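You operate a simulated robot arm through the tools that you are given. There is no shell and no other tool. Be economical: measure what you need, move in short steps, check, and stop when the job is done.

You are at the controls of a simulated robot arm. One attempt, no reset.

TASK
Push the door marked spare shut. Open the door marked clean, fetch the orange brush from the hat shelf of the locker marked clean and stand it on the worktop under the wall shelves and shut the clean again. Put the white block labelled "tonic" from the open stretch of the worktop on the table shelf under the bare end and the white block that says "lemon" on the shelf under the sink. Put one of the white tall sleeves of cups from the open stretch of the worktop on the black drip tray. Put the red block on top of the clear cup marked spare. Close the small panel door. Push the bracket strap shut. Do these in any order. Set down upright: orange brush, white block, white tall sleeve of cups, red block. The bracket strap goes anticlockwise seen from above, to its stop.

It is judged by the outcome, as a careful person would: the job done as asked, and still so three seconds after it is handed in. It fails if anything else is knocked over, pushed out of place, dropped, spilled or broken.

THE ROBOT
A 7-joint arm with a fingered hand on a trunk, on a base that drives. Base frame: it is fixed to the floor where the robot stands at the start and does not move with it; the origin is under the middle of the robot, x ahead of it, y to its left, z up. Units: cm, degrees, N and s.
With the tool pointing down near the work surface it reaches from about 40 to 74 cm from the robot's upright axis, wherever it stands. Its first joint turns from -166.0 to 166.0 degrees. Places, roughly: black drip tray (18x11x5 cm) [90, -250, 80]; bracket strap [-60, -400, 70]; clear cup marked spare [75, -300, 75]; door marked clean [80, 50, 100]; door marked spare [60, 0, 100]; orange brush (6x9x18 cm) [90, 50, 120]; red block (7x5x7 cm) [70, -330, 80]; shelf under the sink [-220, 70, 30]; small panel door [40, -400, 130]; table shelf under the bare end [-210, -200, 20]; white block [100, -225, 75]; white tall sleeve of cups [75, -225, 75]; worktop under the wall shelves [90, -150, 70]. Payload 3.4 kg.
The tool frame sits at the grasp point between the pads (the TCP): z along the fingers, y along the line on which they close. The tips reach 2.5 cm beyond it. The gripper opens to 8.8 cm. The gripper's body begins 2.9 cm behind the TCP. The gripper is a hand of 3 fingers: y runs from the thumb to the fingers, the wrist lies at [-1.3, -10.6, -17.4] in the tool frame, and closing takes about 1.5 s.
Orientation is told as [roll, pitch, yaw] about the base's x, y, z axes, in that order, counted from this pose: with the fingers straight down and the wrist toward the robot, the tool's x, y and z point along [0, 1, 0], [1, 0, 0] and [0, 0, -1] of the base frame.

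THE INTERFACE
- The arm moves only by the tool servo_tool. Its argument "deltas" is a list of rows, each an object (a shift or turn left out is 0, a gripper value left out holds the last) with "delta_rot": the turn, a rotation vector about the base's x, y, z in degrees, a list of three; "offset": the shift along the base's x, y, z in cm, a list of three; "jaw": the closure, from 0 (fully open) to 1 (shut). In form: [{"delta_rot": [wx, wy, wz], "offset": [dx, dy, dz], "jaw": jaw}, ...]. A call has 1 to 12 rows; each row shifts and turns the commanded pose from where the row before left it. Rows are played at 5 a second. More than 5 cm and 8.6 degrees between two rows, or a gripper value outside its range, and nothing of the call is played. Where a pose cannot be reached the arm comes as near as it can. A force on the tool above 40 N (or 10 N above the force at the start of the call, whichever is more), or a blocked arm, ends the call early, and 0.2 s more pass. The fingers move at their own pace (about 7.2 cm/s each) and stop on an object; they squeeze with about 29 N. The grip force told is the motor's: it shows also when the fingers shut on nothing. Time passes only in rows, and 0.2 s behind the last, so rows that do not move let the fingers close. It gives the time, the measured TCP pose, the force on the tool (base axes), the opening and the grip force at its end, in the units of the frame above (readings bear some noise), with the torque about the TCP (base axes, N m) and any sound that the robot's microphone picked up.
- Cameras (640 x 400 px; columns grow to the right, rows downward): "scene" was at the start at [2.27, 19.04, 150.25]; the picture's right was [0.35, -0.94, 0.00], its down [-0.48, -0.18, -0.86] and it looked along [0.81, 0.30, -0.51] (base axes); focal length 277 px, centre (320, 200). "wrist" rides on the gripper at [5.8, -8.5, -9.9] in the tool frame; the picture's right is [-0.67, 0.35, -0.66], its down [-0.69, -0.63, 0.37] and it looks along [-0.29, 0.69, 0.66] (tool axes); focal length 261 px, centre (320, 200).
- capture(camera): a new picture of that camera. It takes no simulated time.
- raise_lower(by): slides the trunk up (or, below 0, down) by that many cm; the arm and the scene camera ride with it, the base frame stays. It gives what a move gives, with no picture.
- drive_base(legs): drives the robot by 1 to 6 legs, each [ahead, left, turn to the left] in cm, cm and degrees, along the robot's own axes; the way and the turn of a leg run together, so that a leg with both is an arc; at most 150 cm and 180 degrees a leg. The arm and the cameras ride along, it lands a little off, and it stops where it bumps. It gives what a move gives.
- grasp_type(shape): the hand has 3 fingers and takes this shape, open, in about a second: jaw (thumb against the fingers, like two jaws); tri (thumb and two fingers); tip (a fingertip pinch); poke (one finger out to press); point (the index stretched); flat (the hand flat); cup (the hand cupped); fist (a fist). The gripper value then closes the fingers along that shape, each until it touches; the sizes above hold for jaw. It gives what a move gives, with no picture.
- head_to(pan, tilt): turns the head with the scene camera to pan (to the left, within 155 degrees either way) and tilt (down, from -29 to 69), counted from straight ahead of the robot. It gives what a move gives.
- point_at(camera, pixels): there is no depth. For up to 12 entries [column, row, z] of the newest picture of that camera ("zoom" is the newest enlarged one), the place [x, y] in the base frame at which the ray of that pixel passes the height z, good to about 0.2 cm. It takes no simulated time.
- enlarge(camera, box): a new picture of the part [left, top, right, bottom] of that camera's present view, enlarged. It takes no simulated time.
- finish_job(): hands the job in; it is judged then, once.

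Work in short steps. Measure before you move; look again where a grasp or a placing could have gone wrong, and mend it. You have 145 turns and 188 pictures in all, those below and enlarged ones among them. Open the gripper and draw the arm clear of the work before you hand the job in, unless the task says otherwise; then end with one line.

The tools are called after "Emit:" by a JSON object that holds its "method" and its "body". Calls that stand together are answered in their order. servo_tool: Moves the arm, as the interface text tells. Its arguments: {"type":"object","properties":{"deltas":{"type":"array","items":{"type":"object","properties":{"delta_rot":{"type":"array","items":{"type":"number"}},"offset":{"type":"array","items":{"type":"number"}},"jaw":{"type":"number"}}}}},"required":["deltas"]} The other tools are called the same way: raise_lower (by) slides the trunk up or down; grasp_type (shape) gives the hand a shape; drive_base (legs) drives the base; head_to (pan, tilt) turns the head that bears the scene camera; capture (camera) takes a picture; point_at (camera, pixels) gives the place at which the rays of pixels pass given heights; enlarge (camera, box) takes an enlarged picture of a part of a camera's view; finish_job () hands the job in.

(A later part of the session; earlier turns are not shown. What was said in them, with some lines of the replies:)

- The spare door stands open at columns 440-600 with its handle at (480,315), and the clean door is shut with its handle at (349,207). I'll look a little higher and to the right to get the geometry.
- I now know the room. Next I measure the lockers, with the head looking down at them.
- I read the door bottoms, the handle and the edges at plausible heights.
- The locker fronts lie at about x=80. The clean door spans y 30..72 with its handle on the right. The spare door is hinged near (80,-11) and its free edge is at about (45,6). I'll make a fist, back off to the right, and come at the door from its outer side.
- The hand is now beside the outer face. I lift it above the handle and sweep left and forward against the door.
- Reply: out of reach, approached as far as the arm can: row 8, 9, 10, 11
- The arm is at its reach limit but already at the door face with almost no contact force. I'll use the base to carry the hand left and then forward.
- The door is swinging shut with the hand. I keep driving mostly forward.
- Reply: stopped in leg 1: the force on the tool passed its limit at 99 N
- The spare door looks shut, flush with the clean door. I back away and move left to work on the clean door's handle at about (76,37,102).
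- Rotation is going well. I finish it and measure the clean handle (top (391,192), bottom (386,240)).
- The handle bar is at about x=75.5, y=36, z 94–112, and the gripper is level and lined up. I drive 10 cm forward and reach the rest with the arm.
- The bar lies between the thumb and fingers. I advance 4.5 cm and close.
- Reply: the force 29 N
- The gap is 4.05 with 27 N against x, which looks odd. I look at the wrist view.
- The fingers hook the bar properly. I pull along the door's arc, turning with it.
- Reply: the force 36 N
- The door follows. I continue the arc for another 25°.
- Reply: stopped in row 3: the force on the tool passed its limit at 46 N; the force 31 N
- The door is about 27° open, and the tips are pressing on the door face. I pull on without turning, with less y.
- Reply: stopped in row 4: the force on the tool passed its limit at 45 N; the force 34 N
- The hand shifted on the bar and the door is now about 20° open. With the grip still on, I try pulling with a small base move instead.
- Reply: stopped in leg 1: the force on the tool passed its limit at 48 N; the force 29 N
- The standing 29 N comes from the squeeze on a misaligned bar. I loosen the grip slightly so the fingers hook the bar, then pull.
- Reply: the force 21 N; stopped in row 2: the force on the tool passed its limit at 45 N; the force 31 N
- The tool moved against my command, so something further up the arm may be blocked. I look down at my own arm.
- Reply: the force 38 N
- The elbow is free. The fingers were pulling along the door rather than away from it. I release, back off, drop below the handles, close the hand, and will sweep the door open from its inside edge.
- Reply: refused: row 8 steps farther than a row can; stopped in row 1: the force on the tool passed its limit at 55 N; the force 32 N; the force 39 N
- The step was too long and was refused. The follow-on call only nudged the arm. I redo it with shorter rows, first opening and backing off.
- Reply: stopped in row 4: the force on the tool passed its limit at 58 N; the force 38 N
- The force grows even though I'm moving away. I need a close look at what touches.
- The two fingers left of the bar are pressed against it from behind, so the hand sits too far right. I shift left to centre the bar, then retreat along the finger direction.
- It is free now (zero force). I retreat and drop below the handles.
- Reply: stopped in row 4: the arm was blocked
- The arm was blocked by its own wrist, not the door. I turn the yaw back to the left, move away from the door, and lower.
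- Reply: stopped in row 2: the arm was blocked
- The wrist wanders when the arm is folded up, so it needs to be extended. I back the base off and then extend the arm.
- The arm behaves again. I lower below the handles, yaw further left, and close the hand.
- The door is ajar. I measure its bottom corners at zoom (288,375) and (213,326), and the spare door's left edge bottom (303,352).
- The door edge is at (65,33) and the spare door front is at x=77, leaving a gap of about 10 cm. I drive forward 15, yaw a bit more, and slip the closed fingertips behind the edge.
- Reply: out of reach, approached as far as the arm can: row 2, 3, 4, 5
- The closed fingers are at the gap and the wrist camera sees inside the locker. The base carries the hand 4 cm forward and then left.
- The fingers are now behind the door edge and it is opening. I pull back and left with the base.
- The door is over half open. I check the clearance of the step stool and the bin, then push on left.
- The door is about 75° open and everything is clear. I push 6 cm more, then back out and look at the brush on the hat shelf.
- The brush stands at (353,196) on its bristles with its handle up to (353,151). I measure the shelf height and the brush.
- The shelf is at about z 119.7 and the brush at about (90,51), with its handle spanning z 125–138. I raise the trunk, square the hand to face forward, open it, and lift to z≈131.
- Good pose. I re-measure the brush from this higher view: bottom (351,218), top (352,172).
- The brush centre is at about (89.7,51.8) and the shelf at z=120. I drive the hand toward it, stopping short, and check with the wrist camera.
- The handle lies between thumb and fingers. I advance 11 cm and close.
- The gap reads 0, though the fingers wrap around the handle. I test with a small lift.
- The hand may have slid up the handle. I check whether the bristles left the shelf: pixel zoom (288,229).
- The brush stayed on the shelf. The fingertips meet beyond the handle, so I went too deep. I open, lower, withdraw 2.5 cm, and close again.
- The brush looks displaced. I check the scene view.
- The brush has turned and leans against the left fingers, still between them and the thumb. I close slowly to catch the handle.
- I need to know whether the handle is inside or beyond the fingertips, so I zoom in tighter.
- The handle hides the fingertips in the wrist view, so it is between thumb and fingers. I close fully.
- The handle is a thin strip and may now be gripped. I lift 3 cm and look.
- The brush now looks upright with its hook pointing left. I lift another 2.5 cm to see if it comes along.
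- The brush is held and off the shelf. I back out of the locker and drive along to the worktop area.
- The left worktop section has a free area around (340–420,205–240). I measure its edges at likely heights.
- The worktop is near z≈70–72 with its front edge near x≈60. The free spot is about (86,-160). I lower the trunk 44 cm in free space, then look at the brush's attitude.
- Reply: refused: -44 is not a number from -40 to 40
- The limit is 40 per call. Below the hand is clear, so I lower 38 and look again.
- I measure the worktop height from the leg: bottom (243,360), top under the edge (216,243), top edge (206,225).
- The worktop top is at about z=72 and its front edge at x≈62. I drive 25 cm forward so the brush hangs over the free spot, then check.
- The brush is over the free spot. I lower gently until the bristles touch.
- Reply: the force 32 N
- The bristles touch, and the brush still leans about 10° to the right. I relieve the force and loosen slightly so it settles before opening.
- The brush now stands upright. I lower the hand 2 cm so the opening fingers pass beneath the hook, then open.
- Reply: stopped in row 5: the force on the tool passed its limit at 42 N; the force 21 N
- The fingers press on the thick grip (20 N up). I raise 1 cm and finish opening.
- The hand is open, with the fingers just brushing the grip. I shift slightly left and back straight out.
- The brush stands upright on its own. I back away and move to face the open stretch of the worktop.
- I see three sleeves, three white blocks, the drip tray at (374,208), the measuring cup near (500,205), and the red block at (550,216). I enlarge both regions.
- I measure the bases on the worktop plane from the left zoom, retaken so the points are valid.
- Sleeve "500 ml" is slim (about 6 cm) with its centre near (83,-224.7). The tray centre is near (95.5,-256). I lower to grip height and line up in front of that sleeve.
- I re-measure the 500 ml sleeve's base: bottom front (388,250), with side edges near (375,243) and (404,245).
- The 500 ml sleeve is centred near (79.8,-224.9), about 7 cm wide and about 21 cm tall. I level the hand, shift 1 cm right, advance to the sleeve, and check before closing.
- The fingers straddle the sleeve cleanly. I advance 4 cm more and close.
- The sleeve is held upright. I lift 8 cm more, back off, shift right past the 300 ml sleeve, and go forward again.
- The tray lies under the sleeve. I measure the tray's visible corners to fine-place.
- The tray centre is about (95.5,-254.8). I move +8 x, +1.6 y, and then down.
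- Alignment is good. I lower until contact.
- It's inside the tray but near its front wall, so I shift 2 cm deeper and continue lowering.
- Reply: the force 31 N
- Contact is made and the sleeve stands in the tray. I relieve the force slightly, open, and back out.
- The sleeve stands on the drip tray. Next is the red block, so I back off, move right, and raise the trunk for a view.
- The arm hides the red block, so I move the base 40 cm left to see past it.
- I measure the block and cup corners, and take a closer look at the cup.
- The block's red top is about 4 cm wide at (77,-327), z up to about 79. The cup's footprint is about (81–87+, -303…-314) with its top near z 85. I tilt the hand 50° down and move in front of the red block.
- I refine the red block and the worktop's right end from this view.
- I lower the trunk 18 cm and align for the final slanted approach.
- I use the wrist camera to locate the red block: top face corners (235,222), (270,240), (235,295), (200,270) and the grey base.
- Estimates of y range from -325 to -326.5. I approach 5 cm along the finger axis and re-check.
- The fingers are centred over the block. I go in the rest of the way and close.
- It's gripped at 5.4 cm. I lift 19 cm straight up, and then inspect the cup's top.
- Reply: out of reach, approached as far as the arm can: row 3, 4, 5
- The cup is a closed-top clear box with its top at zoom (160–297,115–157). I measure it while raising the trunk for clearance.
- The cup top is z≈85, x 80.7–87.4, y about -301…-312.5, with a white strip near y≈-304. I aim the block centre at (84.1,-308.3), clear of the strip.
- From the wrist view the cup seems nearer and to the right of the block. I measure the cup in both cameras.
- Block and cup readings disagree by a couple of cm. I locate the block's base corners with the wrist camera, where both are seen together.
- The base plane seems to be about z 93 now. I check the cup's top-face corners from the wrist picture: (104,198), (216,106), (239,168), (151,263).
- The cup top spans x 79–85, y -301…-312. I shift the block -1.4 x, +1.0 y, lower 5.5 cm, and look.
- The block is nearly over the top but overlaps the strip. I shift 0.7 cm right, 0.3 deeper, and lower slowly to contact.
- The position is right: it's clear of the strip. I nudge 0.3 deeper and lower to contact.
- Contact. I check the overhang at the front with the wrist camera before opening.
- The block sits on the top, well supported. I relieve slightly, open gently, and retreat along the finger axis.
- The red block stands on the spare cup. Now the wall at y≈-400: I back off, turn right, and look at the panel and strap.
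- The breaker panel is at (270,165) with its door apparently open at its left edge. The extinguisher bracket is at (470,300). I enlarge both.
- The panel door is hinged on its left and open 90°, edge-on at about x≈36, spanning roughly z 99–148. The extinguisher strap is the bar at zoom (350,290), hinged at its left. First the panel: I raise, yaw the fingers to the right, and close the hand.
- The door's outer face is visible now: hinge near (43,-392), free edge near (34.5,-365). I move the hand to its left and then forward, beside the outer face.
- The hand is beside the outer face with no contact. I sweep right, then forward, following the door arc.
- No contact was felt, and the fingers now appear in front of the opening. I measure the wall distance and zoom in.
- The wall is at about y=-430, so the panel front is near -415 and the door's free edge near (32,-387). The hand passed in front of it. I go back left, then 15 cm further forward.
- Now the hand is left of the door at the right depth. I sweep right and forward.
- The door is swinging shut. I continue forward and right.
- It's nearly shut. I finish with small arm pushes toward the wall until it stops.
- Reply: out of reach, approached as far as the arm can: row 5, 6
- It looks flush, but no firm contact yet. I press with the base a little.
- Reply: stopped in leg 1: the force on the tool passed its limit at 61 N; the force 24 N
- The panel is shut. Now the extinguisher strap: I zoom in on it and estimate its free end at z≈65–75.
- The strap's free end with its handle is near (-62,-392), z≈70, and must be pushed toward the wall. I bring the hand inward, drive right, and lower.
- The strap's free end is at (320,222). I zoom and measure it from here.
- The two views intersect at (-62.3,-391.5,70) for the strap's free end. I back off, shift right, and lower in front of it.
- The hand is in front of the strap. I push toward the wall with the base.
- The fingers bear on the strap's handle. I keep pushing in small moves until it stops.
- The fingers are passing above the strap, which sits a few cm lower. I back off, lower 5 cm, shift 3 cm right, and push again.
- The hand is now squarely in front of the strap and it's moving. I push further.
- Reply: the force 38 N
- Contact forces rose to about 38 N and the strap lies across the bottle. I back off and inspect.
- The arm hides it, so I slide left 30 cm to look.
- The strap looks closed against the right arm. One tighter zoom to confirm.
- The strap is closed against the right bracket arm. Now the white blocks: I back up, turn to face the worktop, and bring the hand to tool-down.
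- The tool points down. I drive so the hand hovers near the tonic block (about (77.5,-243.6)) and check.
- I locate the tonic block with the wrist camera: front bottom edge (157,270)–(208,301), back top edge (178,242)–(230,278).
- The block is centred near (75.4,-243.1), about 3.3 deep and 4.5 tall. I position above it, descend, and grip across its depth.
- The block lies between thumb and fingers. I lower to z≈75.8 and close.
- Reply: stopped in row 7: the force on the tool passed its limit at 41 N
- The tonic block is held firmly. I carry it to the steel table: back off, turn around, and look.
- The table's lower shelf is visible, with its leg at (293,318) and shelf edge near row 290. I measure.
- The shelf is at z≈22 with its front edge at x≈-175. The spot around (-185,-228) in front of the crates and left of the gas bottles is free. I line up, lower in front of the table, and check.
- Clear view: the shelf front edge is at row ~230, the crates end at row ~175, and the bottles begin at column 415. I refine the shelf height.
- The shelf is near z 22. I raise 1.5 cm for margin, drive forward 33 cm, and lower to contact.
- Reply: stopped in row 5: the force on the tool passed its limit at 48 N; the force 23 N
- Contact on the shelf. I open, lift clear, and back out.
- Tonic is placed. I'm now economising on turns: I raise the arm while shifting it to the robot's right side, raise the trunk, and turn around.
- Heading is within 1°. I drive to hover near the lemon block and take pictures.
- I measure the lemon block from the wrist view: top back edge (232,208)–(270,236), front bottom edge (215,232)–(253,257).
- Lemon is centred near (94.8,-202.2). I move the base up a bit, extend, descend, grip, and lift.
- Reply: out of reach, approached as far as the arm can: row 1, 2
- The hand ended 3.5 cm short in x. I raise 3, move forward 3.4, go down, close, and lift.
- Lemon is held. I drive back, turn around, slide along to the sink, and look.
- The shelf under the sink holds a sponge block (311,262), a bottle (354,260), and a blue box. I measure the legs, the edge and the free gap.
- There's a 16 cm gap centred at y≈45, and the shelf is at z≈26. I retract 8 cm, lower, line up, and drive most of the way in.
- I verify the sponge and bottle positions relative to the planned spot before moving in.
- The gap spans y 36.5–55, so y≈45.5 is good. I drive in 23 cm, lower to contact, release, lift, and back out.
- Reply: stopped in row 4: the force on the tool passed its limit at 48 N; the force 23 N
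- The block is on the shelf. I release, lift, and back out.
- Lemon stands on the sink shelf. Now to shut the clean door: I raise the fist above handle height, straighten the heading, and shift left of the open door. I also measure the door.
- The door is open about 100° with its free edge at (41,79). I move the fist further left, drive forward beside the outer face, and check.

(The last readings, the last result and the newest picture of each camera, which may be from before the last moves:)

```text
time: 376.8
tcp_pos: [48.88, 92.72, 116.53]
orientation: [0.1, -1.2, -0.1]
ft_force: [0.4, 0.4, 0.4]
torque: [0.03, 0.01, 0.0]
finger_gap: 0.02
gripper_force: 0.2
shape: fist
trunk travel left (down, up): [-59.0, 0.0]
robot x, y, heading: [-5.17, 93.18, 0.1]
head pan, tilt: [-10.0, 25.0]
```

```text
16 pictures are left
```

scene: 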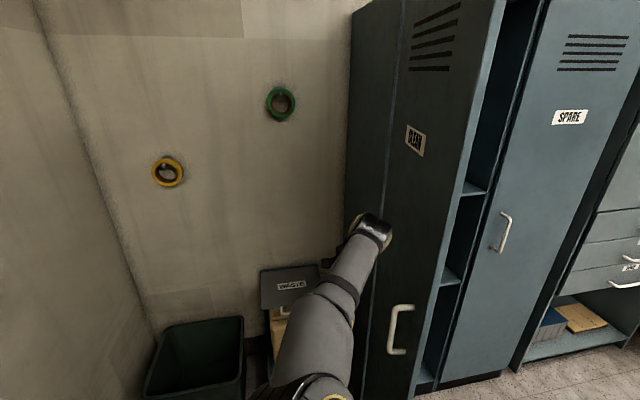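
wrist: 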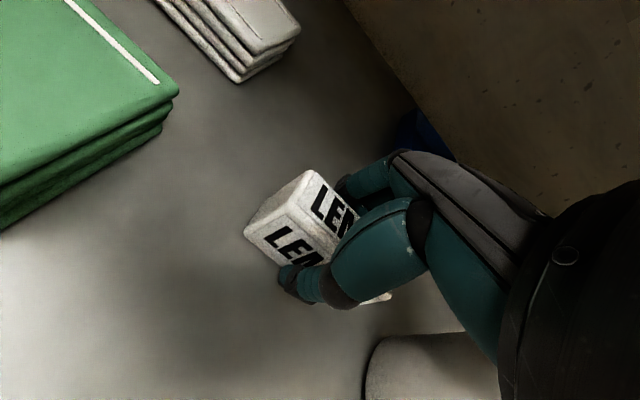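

The fist is on the outer side of the clean door, above its handle. I sweep along the closing arc.

Emit:
{"method": "drive_base", "body": {"legs": [[0, -10, 0], [-1.8, -11, 0], [2.1, -11.4, 0], [5.9, -10, 0]]}}

Emit:
{"method": "capture", "body": {"camera": "scene"}}

```text
time: 380.3
tcp_pos: [55.15, 50.18, 116.64]
orientation: [0.1, -1.0, 0.0]
ft_force: [0.3, -0.1, -0.5]
torque: [-0.04, 0.01, -0.02]
finger_gap: 0.02
gripper_force: 0.0
shape: fist
trunk travel left (down, up): [-59.0, 0.0]
robot x, y, heading: [0.9, 50.61, 0.3]
head pan, tilt: [-10.0, 25.0]
```

```text
15 pictures are left
```

scene: 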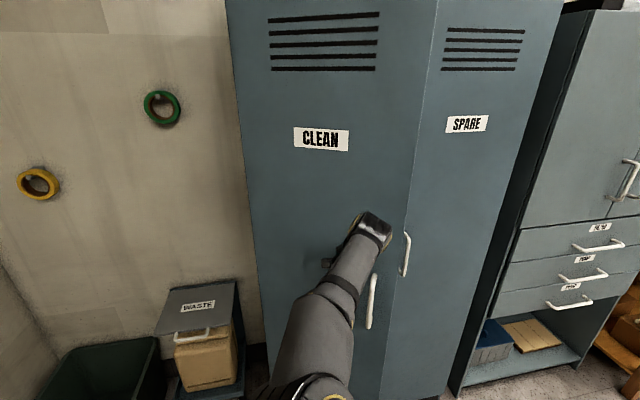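

The door follows. I finish the arc, pushing forward until it stops.

Emit:
{"method": "drive_base", "body": {"legs": [[8.9, -7.3, 0], [11, -4, 0], [4, 0, 0]]}}

Emit:
{"method": "capture", "body": {"camera": "scene"}}

```text
time: 382.4
tcp_pos: [73.82, 39.71, 116.54]
orientation: [0.2, -0.3, 0.5]
ft_force: [-5.7, 0.3, 0.1]
torque: [0.0, -0.3, -0.07]
finger_gap: 0.01
gripper_force: 0.0
shape: fist
trunk travel left (down, up): [-59.0, 0.0]
robot x, y, heading: [20.29, 40.44, 0.5]
head pan, tilt: [-10.0, 25.0]
stopped in leg 2: the force on the tool passed its limit at 89 N (the readings are from after the stop); the commanded pose is now the measured one
```

```text
14 pictures are left
```

scene: 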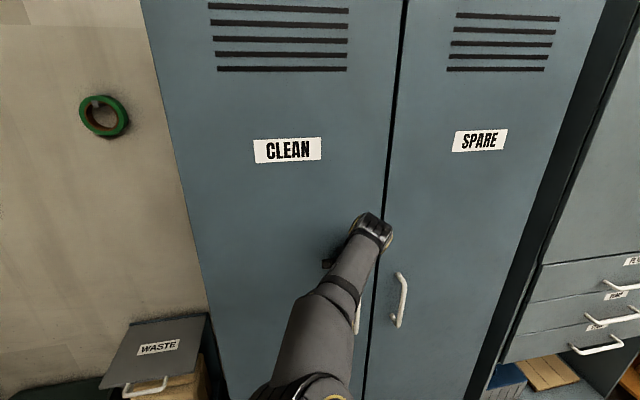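

The door hit its stop. I back off, open the hand, and check that both doors are flush.

Emit:
{"method": "drive_base", "body": {"legs": [[-45, 0, 0]]}}

Emit:
{"method": "grasp_type", "body": {"shape": "jaw"}}

Emit:
{"method": "capture", "body": {"camera": "scene"}}

Emit:
{"method": "enlarge", "body": {"camera": "scene", "box": [280, 40, 460, 320]}}

```text
time: 385.2
tcp_pos: [27.76, 39.27, 116.43]
orientation: [0.3, -0.3, 0.3]
ft_force: [-0.5, -0.8, 0.4]
torque: [0.0, 0.01, 0.03]
finger_gap: 0.0
gripper_force: 0.1
shape: fist
trunk travel left (down, up): [-59.0, 0.0]
robot x, y, heading: [-25.93, 39.74, -0.0]
head pan, tilt: [-10.0, 25.0]
```

```text
time: 386.1
tcp_pos: [27.72, 39.32, 116.19]
orientation: [0.3, -0.3, 0.3]
ft_force: [0.8, -0.1, 0.1]
torque: [-0.01, 0.02, 0.01]
finger_gap: 8.75
gripper_force: 0.0
shape: jaw
trunk travel left (down, up): [-59.0, 0.0]
robot x, y, heading: [-25.94, 39.4, 0.2]
head pan, tilt: [-10.0, 25.0]
```

```text
13 pictures are left
```

scene: 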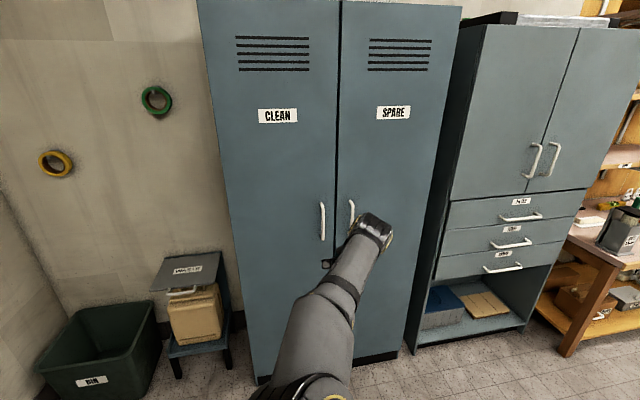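

```text
1.43 times, centred on (370, 180) of scene
5 turns are left
```

zoom: 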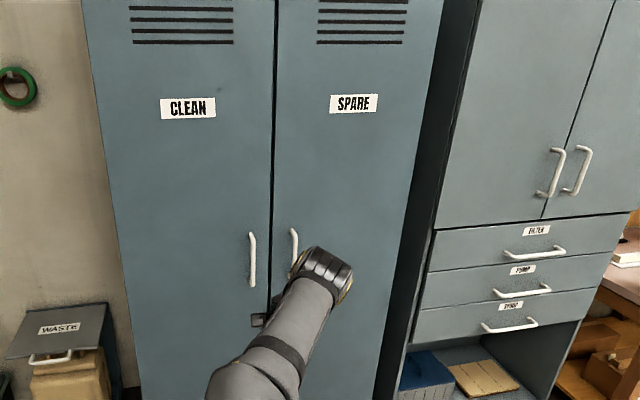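

Both locker doors are shut flush, the hand is open, and the arm is clear of the work. I hand the job in.

Emit:
{"method": "finish_job", "body": {}}

```text
The job is handed in.
```

I did every task on the list and handed the job in; the brush, the sleeve of cups, the red block and both white blocks are all set down upright. The clean and spare doors and the small panel door are shut, and the bracket strap is pushed closed against the bracket arm. I couldn't separately confirm the strap is fully at its stop.
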